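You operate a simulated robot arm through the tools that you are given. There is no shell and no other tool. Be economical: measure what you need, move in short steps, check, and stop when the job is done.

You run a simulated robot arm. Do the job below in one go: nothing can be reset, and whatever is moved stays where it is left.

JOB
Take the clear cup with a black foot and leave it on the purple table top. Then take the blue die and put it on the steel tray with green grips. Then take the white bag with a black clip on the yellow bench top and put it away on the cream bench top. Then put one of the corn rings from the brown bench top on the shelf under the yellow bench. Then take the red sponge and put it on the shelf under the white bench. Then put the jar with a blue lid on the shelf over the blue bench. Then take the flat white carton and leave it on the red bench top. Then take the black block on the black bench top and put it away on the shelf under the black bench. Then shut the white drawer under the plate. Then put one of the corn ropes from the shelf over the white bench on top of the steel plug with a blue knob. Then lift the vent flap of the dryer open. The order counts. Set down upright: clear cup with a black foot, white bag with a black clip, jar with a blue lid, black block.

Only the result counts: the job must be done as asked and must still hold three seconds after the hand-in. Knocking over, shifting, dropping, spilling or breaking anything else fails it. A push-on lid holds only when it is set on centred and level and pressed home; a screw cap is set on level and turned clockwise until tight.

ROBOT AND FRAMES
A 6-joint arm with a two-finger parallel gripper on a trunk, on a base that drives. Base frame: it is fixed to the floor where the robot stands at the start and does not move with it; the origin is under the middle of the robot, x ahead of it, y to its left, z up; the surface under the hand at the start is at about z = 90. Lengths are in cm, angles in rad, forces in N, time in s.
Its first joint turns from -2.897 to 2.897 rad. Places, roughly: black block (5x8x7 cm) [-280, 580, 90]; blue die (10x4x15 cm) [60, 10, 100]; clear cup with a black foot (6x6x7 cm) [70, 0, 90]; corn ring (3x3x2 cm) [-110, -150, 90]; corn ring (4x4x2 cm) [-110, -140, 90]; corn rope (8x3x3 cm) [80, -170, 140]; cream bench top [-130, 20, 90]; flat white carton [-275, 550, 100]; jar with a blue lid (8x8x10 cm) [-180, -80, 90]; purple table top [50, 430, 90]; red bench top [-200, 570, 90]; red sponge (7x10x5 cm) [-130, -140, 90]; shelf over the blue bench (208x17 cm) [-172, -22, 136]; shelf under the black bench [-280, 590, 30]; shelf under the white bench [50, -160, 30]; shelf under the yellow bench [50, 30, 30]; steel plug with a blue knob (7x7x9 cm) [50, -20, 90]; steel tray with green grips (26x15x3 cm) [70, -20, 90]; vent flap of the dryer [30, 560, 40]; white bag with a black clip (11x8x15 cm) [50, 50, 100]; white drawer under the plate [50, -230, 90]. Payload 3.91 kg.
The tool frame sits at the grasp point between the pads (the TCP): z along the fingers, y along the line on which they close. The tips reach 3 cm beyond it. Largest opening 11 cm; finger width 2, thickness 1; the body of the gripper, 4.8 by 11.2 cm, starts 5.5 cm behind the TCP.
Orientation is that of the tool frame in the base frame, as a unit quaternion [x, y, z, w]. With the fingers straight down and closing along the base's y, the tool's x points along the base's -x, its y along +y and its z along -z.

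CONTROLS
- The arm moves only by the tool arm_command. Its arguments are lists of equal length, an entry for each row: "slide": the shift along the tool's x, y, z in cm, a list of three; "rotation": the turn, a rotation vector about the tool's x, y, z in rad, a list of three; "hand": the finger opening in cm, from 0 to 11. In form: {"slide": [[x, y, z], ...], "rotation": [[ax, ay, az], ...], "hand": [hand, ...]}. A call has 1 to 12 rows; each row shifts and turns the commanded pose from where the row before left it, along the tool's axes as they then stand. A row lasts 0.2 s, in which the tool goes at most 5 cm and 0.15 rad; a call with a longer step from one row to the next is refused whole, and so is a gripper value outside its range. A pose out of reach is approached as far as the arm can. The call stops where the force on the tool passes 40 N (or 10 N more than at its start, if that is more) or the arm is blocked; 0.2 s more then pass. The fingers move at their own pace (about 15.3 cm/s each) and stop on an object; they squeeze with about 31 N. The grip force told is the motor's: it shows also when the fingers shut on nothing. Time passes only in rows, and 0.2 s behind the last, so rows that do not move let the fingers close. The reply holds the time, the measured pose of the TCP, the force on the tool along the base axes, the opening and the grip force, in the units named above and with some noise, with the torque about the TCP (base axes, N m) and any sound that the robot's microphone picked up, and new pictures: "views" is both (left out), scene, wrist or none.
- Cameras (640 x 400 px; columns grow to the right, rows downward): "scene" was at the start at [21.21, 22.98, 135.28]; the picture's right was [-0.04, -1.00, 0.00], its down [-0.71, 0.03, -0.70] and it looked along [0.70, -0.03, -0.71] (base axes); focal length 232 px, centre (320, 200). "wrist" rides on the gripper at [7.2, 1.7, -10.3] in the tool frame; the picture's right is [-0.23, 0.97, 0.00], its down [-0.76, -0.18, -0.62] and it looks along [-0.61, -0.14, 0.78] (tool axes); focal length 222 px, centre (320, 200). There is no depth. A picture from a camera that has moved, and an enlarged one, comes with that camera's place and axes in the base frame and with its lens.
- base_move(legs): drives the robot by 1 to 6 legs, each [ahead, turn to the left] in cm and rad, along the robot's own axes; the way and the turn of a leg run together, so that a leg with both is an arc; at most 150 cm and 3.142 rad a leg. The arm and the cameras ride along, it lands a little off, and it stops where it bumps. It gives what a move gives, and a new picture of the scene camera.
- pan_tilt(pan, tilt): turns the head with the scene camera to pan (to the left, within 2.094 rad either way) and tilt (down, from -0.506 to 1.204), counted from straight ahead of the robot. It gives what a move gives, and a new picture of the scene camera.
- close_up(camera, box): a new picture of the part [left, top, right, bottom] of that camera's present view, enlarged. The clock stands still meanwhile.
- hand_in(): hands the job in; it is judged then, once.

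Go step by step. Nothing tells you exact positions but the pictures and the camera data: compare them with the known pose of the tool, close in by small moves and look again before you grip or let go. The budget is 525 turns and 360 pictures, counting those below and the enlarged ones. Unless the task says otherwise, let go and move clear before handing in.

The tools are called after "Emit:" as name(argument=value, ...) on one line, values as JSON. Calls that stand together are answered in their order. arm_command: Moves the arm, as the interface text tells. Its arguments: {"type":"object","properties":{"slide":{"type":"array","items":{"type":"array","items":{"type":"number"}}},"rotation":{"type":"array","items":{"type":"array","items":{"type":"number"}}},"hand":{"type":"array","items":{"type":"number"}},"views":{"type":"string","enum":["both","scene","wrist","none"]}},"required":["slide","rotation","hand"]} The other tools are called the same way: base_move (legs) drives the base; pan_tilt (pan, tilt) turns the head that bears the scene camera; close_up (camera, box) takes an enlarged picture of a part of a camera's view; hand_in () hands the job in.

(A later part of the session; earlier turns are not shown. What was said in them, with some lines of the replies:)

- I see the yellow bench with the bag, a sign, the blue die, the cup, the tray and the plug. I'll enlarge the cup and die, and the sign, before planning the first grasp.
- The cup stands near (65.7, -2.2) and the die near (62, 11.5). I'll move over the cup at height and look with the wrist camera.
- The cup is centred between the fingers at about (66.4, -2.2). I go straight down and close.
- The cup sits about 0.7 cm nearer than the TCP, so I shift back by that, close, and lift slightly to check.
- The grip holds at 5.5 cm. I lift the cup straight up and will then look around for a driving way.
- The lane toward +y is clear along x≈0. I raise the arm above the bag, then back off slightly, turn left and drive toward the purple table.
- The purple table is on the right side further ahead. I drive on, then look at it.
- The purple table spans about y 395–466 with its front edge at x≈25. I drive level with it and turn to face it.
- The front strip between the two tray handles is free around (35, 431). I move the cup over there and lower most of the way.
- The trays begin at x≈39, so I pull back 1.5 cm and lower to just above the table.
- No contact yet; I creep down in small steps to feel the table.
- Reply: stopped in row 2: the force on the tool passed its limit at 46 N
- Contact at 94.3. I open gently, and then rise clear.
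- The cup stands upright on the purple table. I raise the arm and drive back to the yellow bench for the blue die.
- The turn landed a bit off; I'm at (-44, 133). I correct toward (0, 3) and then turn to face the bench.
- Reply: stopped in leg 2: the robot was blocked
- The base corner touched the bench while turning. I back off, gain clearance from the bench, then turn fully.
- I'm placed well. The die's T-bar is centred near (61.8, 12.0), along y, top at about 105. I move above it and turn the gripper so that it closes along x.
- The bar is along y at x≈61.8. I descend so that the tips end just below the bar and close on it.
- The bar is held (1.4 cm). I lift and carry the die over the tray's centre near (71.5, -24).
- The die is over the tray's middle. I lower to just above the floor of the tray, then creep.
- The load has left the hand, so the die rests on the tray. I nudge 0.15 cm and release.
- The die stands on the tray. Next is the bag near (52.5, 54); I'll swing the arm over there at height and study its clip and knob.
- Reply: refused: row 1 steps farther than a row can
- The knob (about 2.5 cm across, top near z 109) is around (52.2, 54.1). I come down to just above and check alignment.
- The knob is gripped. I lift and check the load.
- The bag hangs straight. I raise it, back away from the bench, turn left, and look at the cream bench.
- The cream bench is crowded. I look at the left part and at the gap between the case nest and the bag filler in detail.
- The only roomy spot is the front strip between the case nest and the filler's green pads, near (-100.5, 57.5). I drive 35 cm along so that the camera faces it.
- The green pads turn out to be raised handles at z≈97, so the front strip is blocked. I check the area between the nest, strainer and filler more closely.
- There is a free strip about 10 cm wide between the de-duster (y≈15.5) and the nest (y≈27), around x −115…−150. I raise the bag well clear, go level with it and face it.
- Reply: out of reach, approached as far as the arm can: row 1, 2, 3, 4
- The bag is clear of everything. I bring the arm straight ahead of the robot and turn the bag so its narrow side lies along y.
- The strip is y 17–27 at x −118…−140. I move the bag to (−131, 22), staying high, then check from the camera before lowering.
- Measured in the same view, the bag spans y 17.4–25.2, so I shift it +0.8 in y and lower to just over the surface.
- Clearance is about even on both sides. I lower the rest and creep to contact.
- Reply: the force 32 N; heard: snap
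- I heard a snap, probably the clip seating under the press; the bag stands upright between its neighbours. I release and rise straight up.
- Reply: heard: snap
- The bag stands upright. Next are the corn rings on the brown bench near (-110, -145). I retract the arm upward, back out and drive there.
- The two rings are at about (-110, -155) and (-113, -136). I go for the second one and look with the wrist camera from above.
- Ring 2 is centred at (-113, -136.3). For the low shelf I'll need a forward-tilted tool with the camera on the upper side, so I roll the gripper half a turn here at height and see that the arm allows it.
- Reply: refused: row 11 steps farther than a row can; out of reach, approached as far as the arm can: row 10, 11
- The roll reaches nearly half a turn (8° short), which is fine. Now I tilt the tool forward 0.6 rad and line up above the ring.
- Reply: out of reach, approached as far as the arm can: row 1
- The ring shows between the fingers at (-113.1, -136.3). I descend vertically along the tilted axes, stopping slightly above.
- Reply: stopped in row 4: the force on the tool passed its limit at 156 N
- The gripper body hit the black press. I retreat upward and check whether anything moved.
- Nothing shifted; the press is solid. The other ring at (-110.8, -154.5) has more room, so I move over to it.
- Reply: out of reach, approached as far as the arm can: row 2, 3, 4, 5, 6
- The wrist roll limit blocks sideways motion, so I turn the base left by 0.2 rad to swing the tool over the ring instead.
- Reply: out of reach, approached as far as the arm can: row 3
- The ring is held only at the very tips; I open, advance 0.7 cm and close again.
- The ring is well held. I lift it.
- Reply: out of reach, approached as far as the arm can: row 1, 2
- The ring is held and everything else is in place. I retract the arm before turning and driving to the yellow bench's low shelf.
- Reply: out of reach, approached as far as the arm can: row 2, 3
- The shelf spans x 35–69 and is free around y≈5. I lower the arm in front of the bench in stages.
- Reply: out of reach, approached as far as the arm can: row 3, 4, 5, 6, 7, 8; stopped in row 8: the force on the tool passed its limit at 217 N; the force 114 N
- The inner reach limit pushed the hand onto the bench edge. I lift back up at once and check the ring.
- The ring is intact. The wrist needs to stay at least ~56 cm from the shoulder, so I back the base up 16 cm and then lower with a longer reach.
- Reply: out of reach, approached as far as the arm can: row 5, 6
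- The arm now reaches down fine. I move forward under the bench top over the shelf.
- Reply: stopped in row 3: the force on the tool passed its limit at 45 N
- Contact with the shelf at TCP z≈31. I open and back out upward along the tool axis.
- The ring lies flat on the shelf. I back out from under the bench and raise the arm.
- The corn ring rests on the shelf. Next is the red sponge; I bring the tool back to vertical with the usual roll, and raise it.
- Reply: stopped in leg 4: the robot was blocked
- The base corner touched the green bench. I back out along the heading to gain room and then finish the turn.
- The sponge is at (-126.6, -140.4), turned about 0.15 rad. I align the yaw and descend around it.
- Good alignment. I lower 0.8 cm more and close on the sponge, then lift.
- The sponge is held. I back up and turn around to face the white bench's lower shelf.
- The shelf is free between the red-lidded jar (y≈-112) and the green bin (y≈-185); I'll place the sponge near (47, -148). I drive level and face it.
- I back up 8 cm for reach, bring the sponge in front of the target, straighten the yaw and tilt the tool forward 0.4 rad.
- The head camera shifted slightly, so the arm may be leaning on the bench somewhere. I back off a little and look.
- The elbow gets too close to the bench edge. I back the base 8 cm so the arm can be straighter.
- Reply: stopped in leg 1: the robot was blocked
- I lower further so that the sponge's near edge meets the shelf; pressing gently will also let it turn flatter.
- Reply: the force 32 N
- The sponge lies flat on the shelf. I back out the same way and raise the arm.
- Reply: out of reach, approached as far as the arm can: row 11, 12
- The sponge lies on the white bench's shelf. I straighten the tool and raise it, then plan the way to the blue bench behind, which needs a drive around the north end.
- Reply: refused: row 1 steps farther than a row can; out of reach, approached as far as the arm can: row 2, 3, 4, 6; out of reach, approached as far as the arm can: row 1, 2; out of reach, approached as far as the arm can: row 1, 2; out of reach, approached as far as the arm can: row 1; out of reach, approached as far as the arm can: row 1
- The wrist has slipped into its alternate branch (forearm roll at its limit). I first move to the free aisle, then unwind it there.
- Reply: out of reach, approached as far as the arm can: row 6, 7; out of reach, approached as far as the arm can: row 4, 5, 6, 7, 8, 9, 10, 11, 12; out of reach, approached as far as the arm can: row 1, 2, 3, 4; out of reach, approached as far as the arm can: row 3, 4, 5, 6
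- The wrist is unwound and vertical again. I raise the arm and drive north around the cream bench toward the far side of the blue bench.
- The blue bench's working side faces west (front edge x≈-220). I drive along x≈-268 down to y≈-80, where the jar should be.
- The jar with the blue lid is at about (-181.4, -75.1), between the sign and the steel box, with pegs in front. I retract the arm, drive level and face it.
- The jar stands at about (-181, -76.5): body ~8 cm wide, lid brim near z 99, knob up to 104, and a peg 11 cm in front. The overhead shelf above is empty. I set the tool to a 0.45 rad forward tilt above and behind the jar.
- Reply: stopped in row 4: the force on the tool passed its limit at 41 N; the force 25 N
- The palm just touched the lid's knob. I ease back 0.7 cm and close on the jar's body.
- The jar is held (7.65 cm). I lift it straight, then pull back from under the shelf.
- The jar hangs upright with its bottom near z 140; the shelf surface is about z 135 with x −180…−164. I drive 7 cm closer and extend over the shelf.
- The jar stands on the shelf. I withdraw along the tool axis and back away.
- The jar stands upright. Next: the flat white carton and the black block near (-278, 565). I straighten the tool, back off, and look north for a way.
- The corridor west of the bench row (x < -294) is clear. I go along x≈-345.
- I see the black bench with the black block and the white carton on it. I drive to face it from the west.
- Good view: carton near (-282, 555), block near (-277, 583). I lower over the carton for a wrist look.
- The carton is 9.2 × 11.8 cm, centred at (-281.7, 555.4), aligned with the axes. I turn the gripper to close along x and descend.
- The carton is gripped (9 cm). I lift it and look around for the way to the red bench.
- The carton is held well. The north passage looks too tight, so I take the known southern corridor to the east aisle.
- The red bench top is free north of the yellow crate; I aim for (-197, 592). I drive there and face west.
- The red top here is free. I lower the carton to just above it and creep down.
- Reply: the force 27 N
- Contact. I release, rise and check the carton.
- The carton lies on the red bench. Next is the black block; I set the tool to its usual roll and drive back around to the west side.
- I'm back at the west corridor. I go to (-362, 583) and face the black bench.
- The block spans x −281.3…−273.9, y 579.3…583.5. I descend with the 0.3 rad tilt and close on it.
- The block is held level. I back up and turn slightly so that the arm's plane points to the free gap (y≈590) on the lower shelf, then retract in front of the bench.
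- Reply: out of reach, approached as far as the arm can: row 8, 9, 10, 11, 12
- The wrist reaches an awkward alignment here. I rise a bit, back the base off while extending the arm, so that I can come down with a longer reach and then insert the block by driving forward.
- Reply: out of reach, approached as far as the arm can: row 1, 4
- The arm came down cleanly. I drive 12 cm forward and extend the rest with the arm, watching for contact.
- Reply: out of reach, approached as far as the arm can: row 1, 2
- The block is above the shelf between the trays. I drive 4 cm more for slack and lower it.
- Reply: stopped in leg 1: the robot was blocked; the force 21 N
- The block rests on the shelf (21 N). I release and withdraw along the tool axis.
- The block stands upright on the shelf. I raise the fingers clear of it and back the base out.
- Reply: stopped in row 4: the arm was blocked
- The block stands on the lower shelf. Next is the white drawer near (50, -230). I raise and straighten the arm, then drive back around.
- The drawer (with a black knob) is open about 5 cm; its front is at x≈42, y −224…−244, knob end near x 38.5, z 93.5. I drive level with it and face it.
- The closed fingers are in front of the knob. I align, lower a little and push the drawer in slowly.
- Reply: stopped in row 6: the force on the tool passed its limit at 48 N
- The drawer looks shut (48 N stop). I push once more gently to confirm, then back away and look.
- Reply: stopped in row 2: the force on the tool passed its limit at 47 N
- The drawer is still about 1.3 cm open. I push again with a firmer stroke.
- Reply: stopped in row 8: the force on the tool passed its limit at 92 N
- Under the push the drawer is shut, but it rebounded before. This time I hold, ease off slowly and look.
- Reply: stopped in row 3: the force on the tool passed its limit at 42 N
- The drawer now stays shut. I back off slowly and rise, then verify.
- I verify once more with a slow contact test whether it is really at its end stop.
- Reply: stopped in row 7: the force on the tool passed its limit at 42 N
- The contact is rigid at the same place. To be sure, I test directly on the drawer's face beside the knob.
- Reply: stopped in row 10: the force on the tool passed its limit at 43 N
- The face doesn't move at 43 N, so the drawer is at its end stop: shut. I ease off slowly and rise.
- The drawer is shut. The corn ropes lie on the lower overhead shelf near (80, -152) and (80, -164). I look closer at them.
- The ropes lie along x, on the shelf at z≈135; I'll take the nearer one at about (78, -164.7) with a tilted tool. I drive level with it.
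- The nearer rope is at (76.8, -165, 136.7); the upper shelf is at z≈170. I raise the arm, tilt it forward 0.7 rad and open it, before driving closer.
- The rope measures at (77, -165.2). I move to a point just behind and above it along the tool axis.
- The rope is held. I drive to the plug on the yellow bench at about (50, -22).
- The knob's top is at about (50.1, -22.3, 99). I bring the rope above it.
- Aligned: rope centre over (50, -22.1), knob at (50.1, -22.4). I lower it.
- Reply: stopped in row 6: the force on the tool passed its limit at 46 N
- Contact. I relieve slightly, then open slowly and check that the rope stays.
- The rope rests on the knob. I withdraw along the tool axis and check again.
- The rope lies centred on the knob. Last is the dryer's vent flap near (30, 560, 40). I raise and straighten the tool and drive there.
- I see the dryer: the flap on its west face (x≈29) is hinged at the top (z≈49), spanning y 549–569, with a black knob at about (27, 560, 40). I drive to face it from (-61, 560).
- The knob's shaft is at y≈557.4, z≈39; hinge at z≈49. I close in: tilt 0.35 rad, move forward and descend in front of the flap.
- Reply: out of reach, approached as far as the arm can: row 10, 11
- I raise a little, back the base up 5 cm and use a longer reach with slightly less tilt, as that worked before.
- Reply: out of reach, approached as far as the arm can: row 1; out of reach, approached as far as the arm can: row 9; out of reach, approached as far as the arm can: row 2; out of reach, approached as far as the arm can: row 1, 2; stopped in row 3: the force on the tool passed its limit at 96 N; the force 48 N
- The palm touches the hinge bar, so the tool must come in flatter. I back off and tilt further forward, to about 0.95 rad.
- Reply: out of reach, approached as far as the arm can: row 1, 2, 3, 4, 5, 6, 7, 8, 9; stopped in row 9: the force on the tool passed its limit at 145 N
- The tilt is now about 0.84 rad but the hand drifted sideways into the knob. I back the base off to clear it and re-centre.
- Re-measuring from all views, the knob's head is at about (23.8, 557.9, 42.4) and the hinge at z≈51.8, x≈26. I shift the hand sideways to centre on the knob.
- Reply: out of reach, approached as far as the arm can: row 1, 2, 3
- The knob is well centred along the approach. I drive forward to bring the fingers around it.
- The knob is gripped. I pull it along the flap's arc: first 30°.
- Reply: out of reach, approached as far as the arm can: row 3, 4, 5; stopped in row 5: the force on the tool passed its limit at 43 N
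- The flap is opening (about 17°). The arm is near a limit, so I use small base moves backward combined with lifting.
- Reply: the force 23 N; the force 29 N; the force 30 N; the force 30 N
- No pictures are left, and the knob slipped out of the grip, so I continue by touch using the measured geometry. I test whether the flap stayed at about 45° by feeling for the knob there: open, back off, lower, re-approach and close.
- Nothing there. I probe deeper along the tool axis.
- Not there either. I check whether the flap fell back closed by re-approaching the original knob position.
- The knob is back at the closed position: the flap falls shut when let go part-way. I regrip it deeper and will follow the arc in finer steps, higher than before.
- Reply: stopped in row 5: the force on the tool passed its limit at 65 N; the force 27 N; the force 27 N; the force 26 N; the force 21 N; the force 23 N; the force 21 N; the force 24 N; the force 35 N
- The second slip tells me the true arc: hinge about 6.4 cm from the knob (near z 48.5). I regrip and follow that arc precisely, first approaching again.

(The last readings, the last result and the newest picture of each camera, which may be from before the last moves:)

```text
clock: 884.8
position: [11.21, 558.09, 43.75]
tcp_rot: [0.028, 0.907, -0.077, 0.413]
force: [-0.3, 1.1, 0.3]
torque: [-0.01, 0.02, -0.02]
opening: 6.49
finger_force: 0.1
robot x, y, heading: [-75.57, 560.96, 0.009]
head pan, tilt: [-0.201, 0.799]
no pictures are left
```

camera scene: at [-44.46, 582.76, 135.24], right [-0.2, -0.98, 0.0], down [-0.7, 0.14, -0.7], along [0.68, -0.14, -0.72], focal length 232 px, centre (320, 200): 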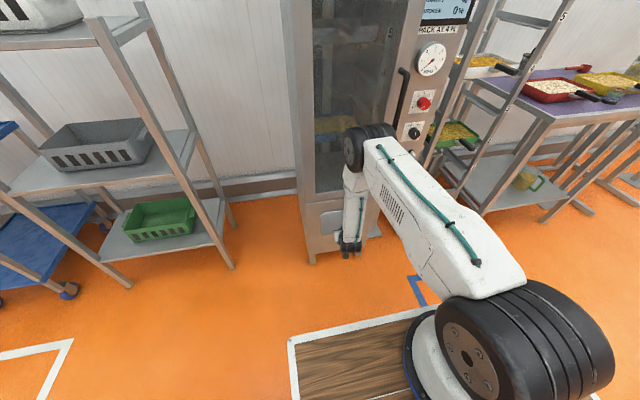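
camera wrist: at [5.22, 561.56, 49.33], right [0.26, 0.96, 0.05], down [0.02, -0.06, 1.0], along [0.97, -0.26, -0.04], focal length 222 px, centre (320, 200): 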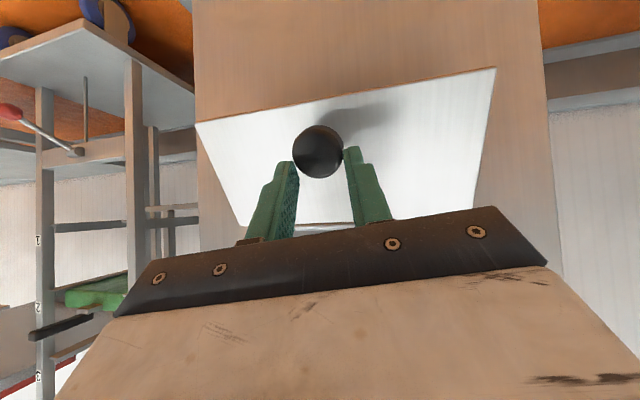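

Emit:
base_move(legs=[[11.8, 0]])

Emit:
arm_command(slide=[[0, 0, 0], [0, 0, 0], [0, 0, 0], [0, 0, 0]], rotation=[[0, 0, 0], [0, 0, 0], [0, 0, 0], [0, 0, 0]], hand=[2.0, 2.0, 2.0, 2.0], views="none")

```text
clock: 886.0
position: [23.09, 558.18, 43.67]
tcp_rot: [0.027, 0.908, -0.077, 0.411]
force: [-22.3, 1.0, 3.8]
torque: [0.14, 0.26, 0.82]
opening: 6.42
finger_force: 0.0
robot x, y, heading: [-63.83, 561.19, 0.007]
head pan, tilt: [-0.201, 0.799]
```

```text
clock: 887.2
position: [23.12, 558.16, 43.65]
tcp_rot: [0.029, 0.908, -0.079, 0.41]
force: [-1.3, -5.3, 1.1]
torque: [-0.29, -0.14, -0.39]
opening: 3.26
finger_force: 44.9
robot x, y, heading: [-63.03, 561.08, 0.002]
head pan, tilt: [-0.201, 0.799]
stopped in row 4: the force on the tool passed its limit at 41 N (the readings are from after the stop); the commanded pose is now the measured one
no pictures are left
```

Emit:
arm_command(slide=[[0.17, -0.09, -0.53], [0.16, -0.08, -0.52], [0.07, -0.09, -0.55], [0.07, -0.09, -0.54], [0, 0, 0]], rotation=[[0, 0, 0], [0, 0, 0], [0, 0, 0], [0, 0, 0], [0, 0, 0]], hand=[2, 2, 2, 2, 2], views="none")

```text
clock: 888.4
position: [21.06, 558.07, 44.8]
tcp_rot: [0.028, 0.909, -0.078, 0.409]
force: [6.7, 6.9, -13.3]
torque: [0.11, 1.01, 0.11]
opening: 3.28
finger_force: 45.1
robot x, y, heading: [-63.66, 561.24, 0.004]
head pan, tilt: [-0.201, 0.799]
no pictures are left
```

The arm follows the arc cleanly. I continue to 40°.

Emit:
arm_command(slide=[[-0.02, -0.09, -0.55], [-0.03, -0.09, -0.55], [-0.12, -0.09, -0.54], [-0.12, -0.08, -0.54], [0, 0, 0]], rotation=[[0, 0, 0], [0, 0, 0], [0, 0, 0], [0, 0, 0], [0, 0, 0]], hand=[2, 2, 2, 2, 2], views="none")

```text
clock: 889.6
position: [19.65, 558.23, 46.32]
tcp_rot: [0.027, 0.909, -0.078, 0.409]
force: [-1.3, 35.1, -17.4]
torque: [0.78, 1.02, 0.41]
opening: 3.28
finger_force: 45.2
robot x, y, heading: [-63.35, 561.13, 0.006]
head pan, tilt: [-0.201, 0.799]
no pictures are left
```

Emit:
arm_command(slide=[[-0.21, 0.02, -0.5], [-0.22, 0.02, -0.5], [-0.3, -0.07, -0.46], [-0.3, -0.07, -0.46], [0, 0, 0]], rotation=[[0, 0, 0], [0, 0, 0], [0, 0, 0], [0, 0, 0], [0, 0, 0]], hand=[2, 2, 2, 2, 2], views="none")

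```text
clock: 890.8
position: [19.2, 558.29, 48.67]
tcp_rot: [0.029, 0.907, -0.079, 0.414]
force: [17.4, 0.2, 15.2]
torque: [-0.16, -0.98, 0.05]
opening: 2.36
finger_force: 4.8
robot x, y, heading: [-63.8, 561.03, 0.003]
head pan, tilt: [-0.201, 0.799]
no pictures are left
```

Emit:
arm_command(slide=[[0, 0, 0]], rotation=[[0, 0, 0]], hand=[2], views="none")

```text
clock: 891.2
position: [18.62, 558.21, 48.23]
tcp_rot: [0.029, 0.91, -0.08, 0.407]
force: [0.2, 0.8, 0.6]
torque: [0.02, 0.01, 0.01]
opening: 2.02
finger_force: 0.2
robot x, y, heading: [-63.49, 561.13, -0.003]
head pan, tilt: [-0.201, 0.799]
no pictures are left
```

The slip came from the pads not being square to the hinge axis. I back off, correct the tool's roll, and re-approach with the base turned about 0.19 rad left so that the fingers close exactly along the hinge line.

Emit:
base_move(legs=[[-25, 0]])

Emit:
arm_command(slide=[[0.7, 0.1, 0.65], [0.7, 0.1, 0.65], [0.7, 0.1, 0.65], [0.7, 0.1, 0.65], [0.7, 0.1, 0.6], [0, 0, 0]], rotation=[[0, 0, 0], [0, 0, 0], [0, 0, 0], [0, 0, 0], [0, 0, 0.108], [0, 0, 0]], hand=[10, 10, 10, 10, 10, 10], views="none")

Emit:
base_move(legs=[[0, -1.25], [21.8, 0], [0, 1.445]])

```text
clock: 893.0
position: [-5.58, 558.23, 48.48]
tcp_rot: [0.029, 0.908, -0.08, 0.411]
force: [-0.3, -0.6, -0.7]
torque: [-0.02, -0.01, 0.0]
opening: 2.02
finger_force: 0.1
robot x, y, heading: [-88.14, 561.18, -0.002]
head pan, tilt: [-0.201, 0.799]
```

```text
clock: 894.4
position: [-4.25, 557.81, 44.21]
tcp_rot: [0.047, 0.908, -0.083, 0.409]
force: [0.9, 0.1, 0.4]
torque: [0.02, -0.03, -0.01]
opening: 10.02
finger_force: 0.1
out of reach, approached as far as the arm can: row 5
robot x, y, heading: [-88.22, 560.96, 0.001]
head pan, tilt: [-0.201, 0.799]
no pictures are left
```

```text
clock: 902.7
position: [2.09, 552.73, 44.2]
tcp_rot: [-0.041, 0.908, -0.044, 0.414]
force: [-1.0, 0.4, 0.2]
torque: [0.01, -0.02, 0.02]
opening: 9.99
finger_force: 0.0
robot x, y, heading: [-80.67, 539.86, 0.194]
head pan, tilt: [-0.201, 0.799]
```

Emit:
arm_command(slide=[[0, 0, 0], [0, 0, 0], [0, 0, 0]], rotation=[[0, 0, 0.06], [0, 0, 0.06], [0, 0, 0]], hand=[10, 10, 10], views="none")

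```text
clock: 903.5
position: [2.09, 552.71, 44.19]
tcp_rot: [-0.04, 0.908, -0.044, 0.414]
force: [-0.6, -1.1, -0.2]
torque: [-0.02, -0.02, 0.0]
opening: 9.99
finger_force: 0.1
out of reach, approached as far as the arm can: row 1, 2
robot x, y, heading: [-80.97, 539.62, 0.195]
head pan, tilt: [-0.201, 0.799]
no pictures are left
```

The wrist is in its alternate branch again, which causes the skew. With the corrected knob position, a steep tool (tilt ≈0.27) will clear the hinge bar after all, so I unwind here in free space by tilting back.

Emit:
arm_command(slide=[[0, 0, 0], [0, 0, 0], [0, 0, 0], [0, 0, 0], [0, 0, 0]], rotation=[[0, 0.14, 0], [0, 0.14, 0], [0, 0.14, 0], [0, 0.14, 0], [0, 0, 0]], hand=[6.5, 6.5, 6.5, 6.5, 6.5], views="none")

```text
clock: 904.7
position: [2.26, 552.84, 44.12]
tcp_rot: [-0.028, 0.988, -0.051, 0.146]
force: [0.1, 0.4, 0.5]
torque: [0.02, -0.01, -0.03]
opening: 6.5
finger_force: 0.1
robot x, y, heading: [-80.69, 539.95, 0.195]
head pan, tilt: [-0.201, 0.799]
no pictures are left
```

Emit:
arm_command(slide=[[0, 0, 0], [0, 0, 0], [0, 0, 0]], rotation=[[-0.05, 0, 0], [-0.05, 0, 0], [0, 0, 0]], hand=[6.5, 6.5, 6.5], views="none")

```text
clock: 905.5
position: [2.07, 552.89, 44.27]
tcp_rot: [-0.033, 0.989, -0.003, 0.146]
force: [-0.1, 0.7, -1.4]
torque: [0.0, -0.03, -0.01]
opening: 6.52
finger_force: 0.0
robot x, y, heading: [-80.55, 539.77, 0.185]
head pan, tilt: [-0.201, 0.799]
no pictures are left
```

The wrist is free again and square apart from a 0.065 rad yaw. I turn the base by that and extend the reach.

Emit:
base_move(legs=[[0, -0.062]])

Emit:
arm_command(slide=[[-2.2, 0, 0.66], [-2.2, 0, 0.66], [0, 0, 0]], rotation=[[0, 0, 0], [0, 0, 0], [0, 0, 0]], hand=[8, 8, 8], views="none")

```text
clock: 906.4
position: [2.71, 547.59, 44.26]
tcp_rot: [-0.004, 0.989, -0.008, 0.145]
force: [0.0, 0.9, -0.4]
torque: [0.02, 0.01, 0.0]
opening: 6.52
finger_force: 0.0
robot x, y, heading: [-80.76, 539.63, 0.13]
head pan, tilt: [-0.201, 0.799]
```

```text
clock: 907.1
position: [6.84, 547.8, 44.35]
tcp_rot: [-0.005, 0.989, -0.008, 0.146]
force: [-0.2, -0.5, 0.1]
torque: [-0.01, 0.0, 0.02]
opening: 7.99
finger_force: 0.0
out of reach, approached as far as the arm can: row 2
robot x, y, heading: [-81.04, 539.75, 0.133]
head pan, tilt: [-0.201, 0.799]
no pictures are left
```

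Emit:
base_move(legs=[[-3, 0], [0, 0.935], [11.5, 0], [0, -0.935]])

```text
clock: 913.6
position: [8.72, 561.93, 44.48]
tcp_rot: [-0.028, 0.989, -0.005, 0.145]
force: [0.9, -0.1, -1.1]
torque: [0.01, -0.03, -0.04]
opening: 7.98
finger_force: 0.0
robot x, y, heading: [-78.46, 550.08, 0.178]
head pan, tilt: [-0.201, 0.799]
```

Emit:
base_move(legs=[[0, -0.064]])

```text
clock: 914.5
position: [9.23, 556.53, 44.52]
tcp_rot: [0.004, 0.989, -0.01, 0.145]
force: [0.5, -0.2, -0.3]
torque: [0.0, -0.02, 0.0]
opening: 8.0
finger_force: 0.1
robot x, y, heading: [-78.44, 549.79, 0.114]
head pan, tilt: [-0.201, 0.799]
```

Emit:
base_move(legs=[[11, 0]])

Emit:
base_move(legs=[[3.2, 0]])

Emit:
arm_command(slide=[[0, 0, 0], [0, 0, 0], [0, 0, 0], [0, 0, 0]], rotation=[[0, 0, 0], [0, 0, 0], [0, 0, 0], [0, 0, 0]], hand=[2.0, 2.0, 2.0, 2.0], views="none")

```text
clock: 915.7
position: [20.21, 557.5, 44.49]
tcp_rot: [0.004, 0.989, -0.01, 0.145]
force: [-0.1, -0.6, -0.7]
torque: [-0.01, 0.0, 0.04]
opening: 7.99
finger_force: 0.1
robot x, y, heading: [-67.65, 550.95, 0.112]
head pan, tilt: [-0.201, 0.799]
```

```text
clock: 916.5
position: [23.31, 557.89, 44.52]
tcp_rot: [0.005, 0.989, -0.01, 0.145]
force: [0.3, 1.4, 0.2]
torque: [0.02, 0.02, 0.01]
opening: 8.01
finger_force: 0.0
robot x, y, heading: [-64.46, 551.58, 0.113]
head pan, tilt: [-0.201, 0.799]
```

```text
clock: 917.5
position: [23.44, 557.75, 44.35]
tcp_rot: [0.004, 0.989, -0.009, 0.144]
force: [1.8, 2.4, -0.8]
torque: [0.05, 0.07, 0.0]
opening: 3.3
finger_force: 44.8
robot x, y, heading: [-64.36, 551.36, 0.109]
head pan, tilt: [-0.201, 0.799]
no pictures are left
```

Gripped squarely. Now I follow the arc: first 20°.

Emit:
arm_command(slide=[[0.42, 0, -0.36], [0.42, 0, -0.37], [0.35, 0, -0.43], [0.35, 0, -0.43], [0, 0, 0]], rotation=[[0, 0, 0], [0, 0, 0], [0, 0, 0], [0, 0, 0], [0, 0, 0]], hand=[2, 2, 2, 2, 2], views="none")

```text
clock: 918.7
position: [21.39, 557.9, 45.32]
tcp_rot: [0.005, 0.99, -0.01, 0.144]
force: [11.5, 1.0, -8.2]
torque: [0.03, 0.9, 0.03]
opening: 3.29
finger_force: 45.4
robot x, y, heading: [-64.41, 551.46, 0.112]
head pan, tilt: [-0.201, 0.799]
no pictures are left
```

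Emit:
arm_command(slide=[[0.27, 0, -0.48], [0.27, 0, -0.49], [0.19, 0, -0.53], [0.18, 0, -0.53], [0, 0, 0]], rotation=[[0, 0, 0], [0, 0, 0], [0, 0, 0], [0, 0, 0], [0, 0, 0]], hand=[2, 2, 2, 2, 2], views="none")

```text
clock: 919.9
position: [20.01, 557.93, 47.16]
tcp_rot: [0.005, 0.989, -0.01, 0.145]
force: [-5.3, -3.6, -0.5]
torque: [-0.23, -0.24, -0.01]
opening: 3.16
finger_force: 44.9
robot x, y, heading: [-64.35, 551.21, 0.115]
head pan, tilt: [-0.201, 0.799]
no pictures are left
```

Emit:
arm_command(slide=[[0.09, 0, -0.55], [0.08, 0, -0.55], [0, 0, 0]], rotation=[[0, 0, 0], [0, 0, 0], [0, 0, 0]], hand=[2, 2, 2], views="none")

```text
clock: 920.7
position: [19.61, 557.95, 48.27]
tcp_rot: [0.006, 0.989, -0.01, 0.145]
force: [1.3, -11.7, -2.9]
torque: [-0.31, 0.17, 0.0]
opening: 2.85
finger_force: 45.2
robot x, y, heading: [-64.49, 551.19, 0.113]
head pan, tilt: [-0.201, 0.799]
no pictures are left
```

The opening is shrinking: the hand rises too fast, so the vision-based arc (radius ≈9.5) was right. I release, return, and grip deeper for another try on that arc.

Emit:
arm_command(slide=[[0, 0, 0], [0, 0, 0], [0, 0, 0.5], [-0.2, 0, 1.5], [-0.6, 0, 1.2], [-1.2, 0, 0.8], [-1.2, 0, 0.4], [-1.0, 0, 0], [0, 0, 0]], rotation=[[0, 0, 0], [0, 0, 0], [0, 0, 0], [0, 0, 0], [0, 0, 0], [0, 0, 0], [0, 0, 0], [0, 0, 0], [0, 0, 0]], hand=[7, 8, 8, 8, 8, 8, 8, 8, 8], views="none")

```text
clock: 922.7
position: [24.53, 557.81, 45.1]
tcp_rot: [0.004, 0.99, -0.01, 0.143]
force: [-13.5, 0.6, -2.1]
torque: [0.11, 0.37, 0.58]
opening: 8.0
finger_force: 0.4
robot x, y, heading: [-64.13, 550.95, 0.111]
head pan, tilt: [-0.201, 0.799]
no pictures are left
```

Emit:
arm_command(slide=[[0.85, 0, -0.25], [0.2, 0, 0.65], [0.2, 0, 0.65], [0, 0, 0], [0, 0, 0], [0, 0, 0], [0, 0, 0]], rotation=[[0, 0, 0], [0, 0, 0], [0, 0, 0], [0, 0, 0], [0, 0, 0], [0, 0, 0], [0, 0, 0]], hand=[8, 8, 8, 8, 2, 2, 2], views="none")

```text
clock: 924.3
position: [23.93, 557.87, 43.72]
tcp_rot: [0.004, 0.989, -0.009, 0.145]
force: [2.5, 1.4, -1.2]
torque: [-0.01, 0.24, -0.04]
opening: 3.29
finger_force: 45.2
robot x, y, heading: [-64.45, 551.43, 0.117]
head pan, tilt: [-0.201, 0.799]
no pictures are left
```

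Emit:
arm_command(slide=[[0.67, 0, -0.48], [0.67, 0, -0.48], [0.58, 0, -0.59], [0.57, 0, -0.59], [0, 0, 0]], rotation=[[0, 0, 0], [0, 0, 0], [0, 0, 0], [0, 0, 0], [0, 0, 0]], hand=[2, 2, 2, 2, 2], views="none")

```text
clock: 925.5
position: [20.96, 557.86, 45.19]
tcp_rot: [0.006, 0.989, -0.01, 0.145]
force: [15.8, -8.3, -1.8]
torque: [-0.08, 0.91, -0.11]
opening: 3.29
finger_force: 44.3
robot x, y, heading: [-64.61, 551.27, 0.108]
head pan, tilt: [-0.201, 0.799]
no pictures are left
```

Emit:
arm_command(slide=[[0.37, 0, -0.68], [0.37, 0, -0.69], [0.3, 0, -0.74], [0.3, 0, -0.74], [0, 0, 0]], rotation=[[0, 0, 0], [0, 0, 0], [0, 0, 0], [0, 0, 0], [0, 0, 0]], hand=[2, 2, 2, 2, 2], views="none")

```text
clock: 926.7
position: [18.62, 557.89, 47.34]
tcp_rot: [0.005, 0.99, -0.011, 0.143]
force: [-1.6, -11.0, -15.3]
torque: [-0.24, 1.14, -0.11]
opening: 3.29
finger_force: 45.0
robot x, y, heading: [-64.39, 551.26, 0.115]
head pan, tilt: [-0.201, 0.799]
no pictures are left
```

The grip holds fully and the arc fits. I continue to about 60°.

Emit:
arm_command(slide=[[0.25, 0, -0.73], [0.25, 0, -0.73], [0.08, 0, -0.8], [0.07, 0, -0.8], [0, 0, 0]], rotation=[[0, 0, 0], [0, 0, 0], [0, 0, 0], [0, 0, 0], [0, 0, 0]], hand=[2, 2, 2, 2, 2], views="none")

```text
clock: 928.0
position: [17.41, 557.92, 50.11]
tcp_rot: [0.006, 0.989, -0.011, 0.147]
force: [2.3, -8.7, -1.7]
torque: [-0.29, 0.17, -0.03]
opening: 3.22
finger_force: 44.7
robot x, y, heading: [-64.54, 551.25, 0.108]
head pan, tilt: [-0.201, 0.799]
stopped in row 5: the force on the tool passed its limit at 42 N (the readings are from after the stop); the commanded pose is now the measured one
no pictures are left
```

Emit:
arm_command(slide=[[-0.03, 0, -0.5], [-0.03, 0, -0.5], [-0.03, 0, -0.49], [0, 0, 0]], rotation=[[0, 0, 0], [0, 0, 0], [0, 0, 0], [0, 0, 0]], hand=[2, 2, 2, 2], views="none")

```text
clock: 929.0
position: [17.11, 557.99, 51.62]
tcp_rot: [0.007, 0.989, -0.01, 0.146]
force: [-1.0, -11.1, -8.0]
torque: [-0.24, 0.77, -0.12]
opening: 3.02
finger_force: 44.9
robot x, y, heading: [-64.6, 551.31, 0.108]
head pan, tilt: [-0.201, 0.799]
no pictures are left
```

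The flap is near 60–68°, and a 42 N stop suggests it may be at its limit. I release gently, withdraw upward, and then feel whether it stayed open.

Emit:
arm_command(slide=[[0, 0, 0], [0, 0, 0], [0, 0, -1], [0, 0, -2], [0.5, 0, -2.5], [1, 0, -2.5], [0, 0, 0]], rotation=[[0, 0, 0], [0, 0, 0], [0, 0, 0], [0, 0, 0], [0, 0, 0], [0, 0, 0], [0, 0, 0]], hand=[5, 8, 8, 8, 8, 8, 8], views="none")

```text
clock: 930.6
position: [13.24, 558.05, 59.0]
tcp_rot: [0.006, 0.989, -0.01, 0.146]
force: [0.6, 0.1, 0.3]
torque: [0.02, 0.01, 0.02]
opening: 8.01
finger_force: 0.0
robot x, y, heading: [-64.17, 551.35, 0.109]
head pan, tilt: [-0.201, 0.799]
no pictures are left
```

Emit:
arm_command(slide=[[-0.52, 0, 2.5], [-0.52, 0, 2.5], [-0.26, 0, 2.3], [-0.26, 0, 2.3], [0, 0, 0], [0, 0, 0], [0, 0, 0]], rotation=[[0, 0, 0], [0, 0, 0], [0, 0, 0], [0, 0, 0], [0, 0, 0], [0, 0, 0], [0, 0, 0]], hand=[8, 8, 8, 8, 8, 1.5, 1.5], views="none")

```text
clock: 932.2
position: [17.79, 557.87, 50.18]
tcp_rot: [0.006, 0.989, -0.01, 0.145]
force: [2.8, 11.9, -4.5]
torque: [0.17, 0.42, 0.02]
opening: 3.31
finger_force: 45.1
robot x, y, heading: [-64.38, 551.21, 0.107]
head pan, tilt: [-0.201, 0.799]
no pictures are left
```

The flap stayed open, and I have the knob again with a deeper grip. I lift it further.

Emit:
arm_command(slide=[[-0.03, 0, -0.4], [-0.03, 0, -0.41], [-0.03, 0, -0.41], [-0.03, 0, -0.41], [0, 0, 0]], rotation=[[0, 0, 0], [0, 0, 0], [0, 0, 0], [0, 0, 0], [0, 0, 0]], hand=[1.5, 1.5, 1.5, 1.5, 1.5], views="none")

```text
clock: 933.4
position: [17.28, 557.83, 51.72]
tcp_rot: [0.006, 0.989, -0.01, 0.145]
force: [5.0, 5.0, -27.6]
torque: [0.1, 0.1, -0.02]
opening: 3.27
finger_force: 44.8
robot x, y, heading: [-64.67, 551.33, 0.109]
head pan, tilt: [-0.201, 0.799]
no pictures are left
```

Emit:
arm_command(slide=[[-0.1, 0, -0.4], [-0.1, 0, -0.4], [0, 0, 0]], rotation=[[0, 0, 0], [0, 0, 0], [0, 0, 0]], hand=[1.5, 1.5, 1.5], views="none")

```text
clock: 934.2
position: [17.16, 557.82, 52.48]
tcp_rot: [0.008, 0.989, -0.012, 0.146]
force: [-3.4, -6.3, -15.0]
torque: [-0.09, 0.12, 0.02]
opening: 3.11
finger_force: 45.1
robot x, y, heading: [-64.52, 551.57, 0.11]
head pan, tilt: [-0.201, 0.799]
no pictures are left
```

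The flap holds wherever it is left, so I can ratchet it: release, regrip deeper, lift again.

Emit:
arm_command(slide=[[0, 0, 0], [0, 0, 0], [-0.1, 0, 0.9], [-0.1, 0, 1.1], [0, 0, 0], [0, 0, 0], [0, 0, 0], [0, 0, 0]], rotation=[[0, 0, 0], [0, 0, 0], [0, 0, 0], [0, 0, 0], [0, 0, 0], [0, 0, 0], [0, 0, 0], [0, 0, 0]], hand=[5.5, 5.5, 5.5, 5.5, 5.5, 1.5, 1.5, 1.5], views="none")

```text
clock: 936.0
position: [17.93, 557.77, 50.65]
tcp_rot: [0.006, 0.989, -0.01, 0.147]
force: [3.6, 9.3, -1.9]
torque: [0.15, 0.11, 0.03]
opening: 3.3
finger_force: 45.3
robot x, y, heading: [-64.31, 551.41, 0.112]
head pan, tilt: [-0.201, 0.799]
no pictures are left
```

Emit:
arm_command(slide=[[0.0, 0.05, -0.4], [-0.03, 0, -0.4], [-0.05, 0, -0.4], [-0.08, 0, -0.4], [0, 0, 0]], rotation=[[0, 0, 0], [0, 0, 0], [0, 0, 0], [0, 0, 0], [0, 0, 0]], hand=[1.5, 1.5, 1.5, 1.5, 1.5], views="none")

```text
clock: 937.2
position: [17.46, 557.89, 52.28]
tcp_rot: [0.007, 0.989, -0.011, 0.145]
force: [-9.0, -11.1, -10.9]
torque: [-0.29, 0.0, -0.09]
opening: 3.24
finger_force: 45.2
robot x, y, heading: [-64.75, 551.17, 0.111]
head pan, tilt: [-0.201, 0.799]
no pictures are left
```

Emit:
arm_command(slide=[[0.1, 0, -0.4], [0.05, 0, -0.4], [0, 0, 0], [0, 0, 0], [0, 0, 0], [-0.1, 0, 0.9], [-0.1, 0, 1.1], [0, 0, 0], [0, 0, 0], [0, 0, 0], [0, 0, 0]], rotation=[[0, 0, 0], [0, 0, 0], [0, 0, 0], [0, 0, 0], [0, 0, 0], [0, 0, 0], [0, 0, 0], [0, 0, 0], [0, 0, 0], [0, 0, 0], [0, 0, 0]], hand=[1.5, 1.5, 1.5, 5.5, 5.5, 5.5, 5.5, 5.5, 1.5, 1.5, 1.5], views="none")

```text
clock: 939.6
position: [17.98, 557.84, 51.32]
tcp_rot: [0.008, 0.989, -0.011, 0.147]
force: [1.6, -15.1, -0.9]
torque: [-0.41, 0.08, -0.04]
opening: 3.28
finger_force: 45.5
robot x, y, heading: [-64.57, 551.37, 0.108]
head pan, tilt: [-0.201, 0.799]
no pictures are left
```

Emit:
arm_command(slide=[[0, 0, 0], [0, 0, 0], [0, 0, 0.3], [0, 0, 0.3], [0, 0, 0.3], [0, 0, 0.3], [0, 0, 0.3], [0, 0, 0.3]], rotation=[[0, 0, 0], [0, 0, 0], [0, 0, 0], [0, 0, 0], [0, 0, 0], [0, 0, 0], [0, 0, 0], [0, 0, 0]], hand=[5.5, 5.5, 5.5, 5.5, 5.5, 5.5, 5.5, 5.5], views="none")

```text
clock: 941.4
position: [18.64, 557.86, 49.43]
tcp_rot: [0.006, 0.989, -0.01, 0.146]
force: [-0.7, -1.0, 0.7]
torque: [0.0, -0.02, 0.02]
opening: 5.51
finger_force: 0.0
robot x, y, heading: [-63.91, 551.05, 0.105]
head pan, tilt: [-0.201, 0.799]
no pictures are left
```

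Emit:
arm_command(slide=[[0, 0, 0.3], [0, 0, 0.3], [0, 0, 0.3], [0, 0, 0.3], [0, 0, 0.3], [0, 0, 0.3]], rotation=[[0, 0, 0], [0, 0, 0], [0, 0, 0], [0, 0, 0], [0, 0, 0], [0, 0, 0]], hand=[5.5, 5.5, 5.5, 5.5, 5.5, 5.5], views="none")

```text
clock: 942.8
position: [19.05, 557.9, 47.68]
tcp_rot: [0.007, 0.989, -0.01, 0.146]
force: [0.0, 0.1, 0.6]
torque: [-0.04, 0.02, -0.01]
opening: 5.5
finger_force: 0.1
robot x, y, heading: [-64.23, 550.96, 0.115]
head pan, tilt: [-0.201, 0.799]
no pictures are left
```

Emit:
arm_command(slide=[[0, 0, 0], [0, 0, 0], [0, 0, 0]], rotation=[[0, 0, 0], [0, 0, 0], [0, 0, 0]], hand=[1.5, 1.5, 1.5], views="none")

```text
clock: 943.6
position: [19.08, 557.8, 47.69]
tcp_rot: [0.008, 0.989, -0.011, 0.147]
force: [0.7, -10.2, -1.9]
torque: [-0.17, 0.12, -0.01]
opening: 3.29
finger_force: 44.8
robot x, y, heading: [-64.48, 551.25, 0.113]
head pan, tilt: [-0.201, 0.799]
no pictures are left
```

The flap creeps shut slowly when released (a damped hinge), and fast lifting makes the grip slip. I have it gripped again; now I lift much more slowly along the arc.

Emit:
arm_command(slide=[[0.034, 0, -0.134], [0.034, 0, -0.134], [0.034, 0, -0.134], [0.034, 0, -0.134], [0.034, 0, -0.134], [0.034, 0, -0.134], [0.034, 0, -0.134], [0.034, 0, -0.134], [0.034, 0, -0.134], [0.034, 0, -0.134], [0.034, 0, -0.134], [0.034, 0, -0.134]], rotation=[[0, 0, 0], [0, 0, 0], [0, 0, 0], [0, 0, 0], [0, 0, 0], [0, 0, 0], [0, 0, 0], [0, 0, 0], [0, 0, 0], [0, 0, 0], [0, 0, 0], [0, 0, 0]], hand=[1.5, 1.5, 1.5, 1.5, 1.5, 1.5, 1.5, 1.5, 1.5, 1.5, 1.5, 1.5], views="none")

```text
clock: 946.2
position: [18.41, 557.92, 48.92]
tcp_rot: [0.007, 0.989, -0.01, 0.146]
force: [9.6, -20.7, -11.1]
torque: [-0.25, 1.04, -0.09]
opening: 3.29
finger_force: 45.3
robot x, y, heading: [-64.59, 551.37, 0.115]
head pan, tilt: [-0.201, 0.799]
no pictures are left
```

Emit:
arm_command(slide=[[0.015, -0.02, -0.13], [0.015, -0.02, -0.13], [0.015, -0.02, -0.13], [0.015, -0.02, -0.13], [0.015, -0.02, -0.13], [0.015, -0.02, -0.13], [0.015, 0, -0.13], [0.015, 0, -0.13], [0.015, 0, -0.13], [0.015, 0, -0.13], [0.015, 0, -0.13], [0.015, 0, -0.13]], rotation=[[0, 0, 0], [0, 0, 0], [0, 0, 0], [0, 0, 0], [0, 0, 0], [0, 0, 0], [0, 0, 0], [0, 0, 0], [0, 0, 0], [0, 0, 0], [0, 0, 0], [0, 0, 0]], hand=[1.5, 1.5, 1.5, 1.5, 1.5, 1.5, 1.5, 1.5, 1.5, 1.5, 1.5, 1.5], views="none")

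```text
clock: 948.8
position: [17.73, 557.91, 50.56]
tcp_rot: [0.007, 0.989, -0.011, 0.146]
force: [4.4, 10.2, -13.0]
torque: [0.19, 1.11, -0.06]
opening: 3.3
finger_force: 44.5
robot x, y, heading: [-64.21, 551.16, 0.107]
head pan, tilt: [-0.201, 0.799]
no pictures are left
```

Emit:
arm_command(slide=[[-0.01, 0.005, -0.13], [-0.01, 0.005, -0.13], [-0.01, 0.005, -0.13], [-0.01, 0.005, -0.13], [-0.01, 0.005, -0.13], [-0.01, 0.005, -0.13], [-0.01, 0, -0.13], [-0.01, 0, -0.13], [-0.01, 0, -0.13], [-0.01, 0, -0.13], [-0.01, 0, -0.13], [-0.01, 0, -0.13]], rotation=[[0, 0, 0], [0, 0, 0], [0, 0, 0], [0, 0, 0], [0, 0, 0], [0, 0, 0], [0, 0, 0], [0, 0, 0], [0, 0, 0], [0, 0, 0], [0, 0, 0], [0, 0, 0]], hand=[1.5, 1.5, 1.5, 1.5, 1.5, 1.5, 1.5, 1.5, 1.5, 1.5, 1.5, 1.5], views="none")

```text
clock: 951.4
position: [17.42, 557.88, 52.11]
tcp_rot: [0.006, 0.989, -0.01, 0.148]
force: [-1.7, -0.2, -12.1]
torque: [-0.01, -0.14, -0.01]
opening: 3.26
finger_force: 44.7
robot x, y, heading: [-64.52, 551.34, 0.107]
head pan, tilt: [-0.201, 0.799]
no pictures are left
```

Emit:
arm_command(slide=[[-0.02, 0, -0.1], [-0.02, 0, -0.1], [-0.02, 0, -0.1], [-0.02, 0, -0.1], [-0.02, 0, -0.1], [-0.02, 0, -0.1], [0, 0, 0], [0, 0, 0]], rotation=[[0, 0, 0], [0, 0, 0], [0, 0, 0], [0, 0, 0], [0, 0, 0], [0, 0, 0], [0, 0, 0], [0, 0, 0]], hand=[1.5, 1.5, 1.5, 1.5, 1.5, 1.5, 1.5, 1.5], views="none")

```text
clock: 953.2
position: [17.32, 557.88, 52.56]
tcp_rot: [0.008, 0.989, -0.011, 0.147]
force: [5.4, -13.5, -12.9]
torque: [-0.35, -0.24, -0.03]
opening: 3.12
finger_force: 45.1
robot x, y, heading: [-64.35, 551.05, 0.106]
head pan, tilt: [-0.201, 0.799]
no pictures are left
```

The grip thins at exactly the same place as before (z≈52.5), so that is the flap's end stop: it is fully open (about 57–60°). I release there, withdraw straight along the fingers, wait five seconds, and feel for the knob again at the same height.

Emit:
arm_command(slide=[[0, 0, 0], [0, 0, 0], [0, 0, 0], [0, 0, -1.5], [0, 0, -3], [0, 0, -3], [0, 0, 0], [0, 0, 0], [0, 0, 0], [0, 0, 0], [0, 0, 0], [0, 0, 0]], rotation=[[0, 0, 0], [0, 0, 0], [0, 0, 0], [0, 0, 0], [0, 0, 0], [0, 0, 0], [0, 0, 0], [0, 0, 0], [0, 0, 0], [0, 0, 0], [0, 0, 0], [0, 0, 0]], hand=[4, 6, 7, 7, 7, 7, 7, 7, 7, 7, 7, 7], views="none")

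Emit:
arm_command(slide=[[0, 0, 0], [0, 0, 0], [0, 0, 0], [0, 0, 0], [0, 0, 0], [0, 0, 0], [0, 0, 0], [0, 0, 0], [0, 0, 0], [0, 0, 0], [0, 0, 0], [0, 0, 0]], rotation=[[0, 0, 0], [0, 0, 0], [0, 0, 0], [0, 0, 0], [0, 0, 0], [0, 0, 0], [0, 0, 0], [0, 0, 0], [0, 0, 0], [0, 0, 0], [0, 0, 0], [0, 0, 0]], hand=[7, 7, 7, 7, 7, 7, 7, 7, 7, 7, 7, 7], views="none")

Emit:
arm_command(slide=[[0, 0, 2.5], [0, 0, 2.5], [0, 0, 2], [0, 0, 0.6], [0, 0, 0], [0, 0, 0], [0, 0, 0], [0, 0, 0]], rotation=[[0, 0, 0], [0, 0, 0], [0, 0, 0], [0, 0, 0], [0, 0, 0], [0, 0, 0], [0, 0, 0], [0, 0, 0]], hand=[7, 7, 7, 7, 7, 1.5, 1.5, 1.5], views="none")

```text
clock: 955.8
position: [15.02, 558.14, 59.84]
tcp_rot: [0.007, 0.989, -0.01, 0.145]
force: [0.2, -0.2, -0.3]
torque: [0.0, -0.02, -0.01]
opening: 6.99
finger_force: 0.1
robot x, y, heading: [-64.3, 551.06, 0.11]
head pan, tilt: [-0.201, 0.799]
no pictures are left
```

```text
clock: 958.4
position: [14.97, 558.3, 59.75]
tcp_rot: [0.007, 0.989, -0.01, 0.145]
force: [0.2, 0.7, 0.1]
torque: [0.0, -0.01, 0.03]
opening: 7.0
finger_force: 0.1
robot x, y, heading: [-64.46, 551.27, 0.107]
head pan, tilt: [-0.201, 0.799]
no pictures are left
```

```text
clock: 960.2
position: [17.39, 557.83, 52.5]
tcp_rot: [0.008, 0.989, -0.01, 0.146]
force: [0.6, -15.1, -0.4]
torque: [-0.43, 0.11, -0.1]
opening: 3.05
finger_force: 45.2
robot x, y, heading: [-64.58, 550.82, 0.108]
head pan, tilt: [-0.201, 0.799]
no pictures are left
```

After more than five seconds the knob is still at the same place, so the flap stays open by itself at its stop. I release for good, withdraw along the fingers, and back away.

Emit:
arm_command(slide=[[0, 0, 0], [0, 0, 0], [0, 0, 0], [0, 0, -1.5], [0, 0, -3], [0, 0, -3], [0, 0, -3], [0, 0, 0]], rotation=[[0, 0, 0], [0, 0, 0], [0, 0, 0], [0, 0, 0], [0, 0, 0], [0, 0, 0], [0, 0, 0], [0, 0, 0]], hand=[4, 6, 7.5, 7.5, 7.5, 7.5, 7.5, 7.5], views="none")

Emit:
base_move(legs=[[-25, 0]])

```text
clock: 962.0
position: [14.12, 558.18, 62.7]
tcp_rot: [0.007, 0.989, -0.01, 0.146]
force: [0.0, -0.2, -0.8]
torque: [0.03, -0.02, 0.0]
opening: 7.48
finger_force: 0.0
robot x, y, heading: [-64.62, 551.11, 0.104]
head pan, tilt: [-0.201, 0.799]
no pictures are left
```

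```text
clock: 963.8
position: [-10.63, 555.61, 62.81]
tcp_rot: [0.005, 0.989, -0.01, 0.147]
force: [0.1, 0.6, -0.1]
torque: [0.01, 0.0, -0.01]
opening: 7.5
finger_force: 0.1
robot x, y, heading: [-89.04, 548.5, 0.112]
head pan, tilt: [-0.201, 0.799]
```

All the steps have been carried out in the order asked, the hand is empty and clear of everything, and the flap was left open. I hand the job in.

Emit:
hand_in()

```text
The job is handed in.
```

I did all eleven steps in the order asked, let go, moved clear and handed in. The last step, the vent flap, I could only check by touch.

- **Vent flap:** The pictures ran out while I was lifting it. It slipped shut several times before I got it up to what felt like its end stop, about 57–60° open. It was still there when I felt for the knob about five seconds after letting go.
- **Drawer:** Its face stands about 0.7 cm proud of the cabinet. It did not move when I pushed it directly at about 43 N, so I took it as fully shut.
- **Bag:** I heard a snap twice while setting it down, and I don't know the cause. It stood upright when I left it.
- **Contacts:** While lining up for the corn rings the gripper hit the black press on the brown bench hard (156 N). A hand movement also pressed on the yellow bench edge. The base touched several benches while turning or backing. I saw nothing shifted afterwards in the views I had.
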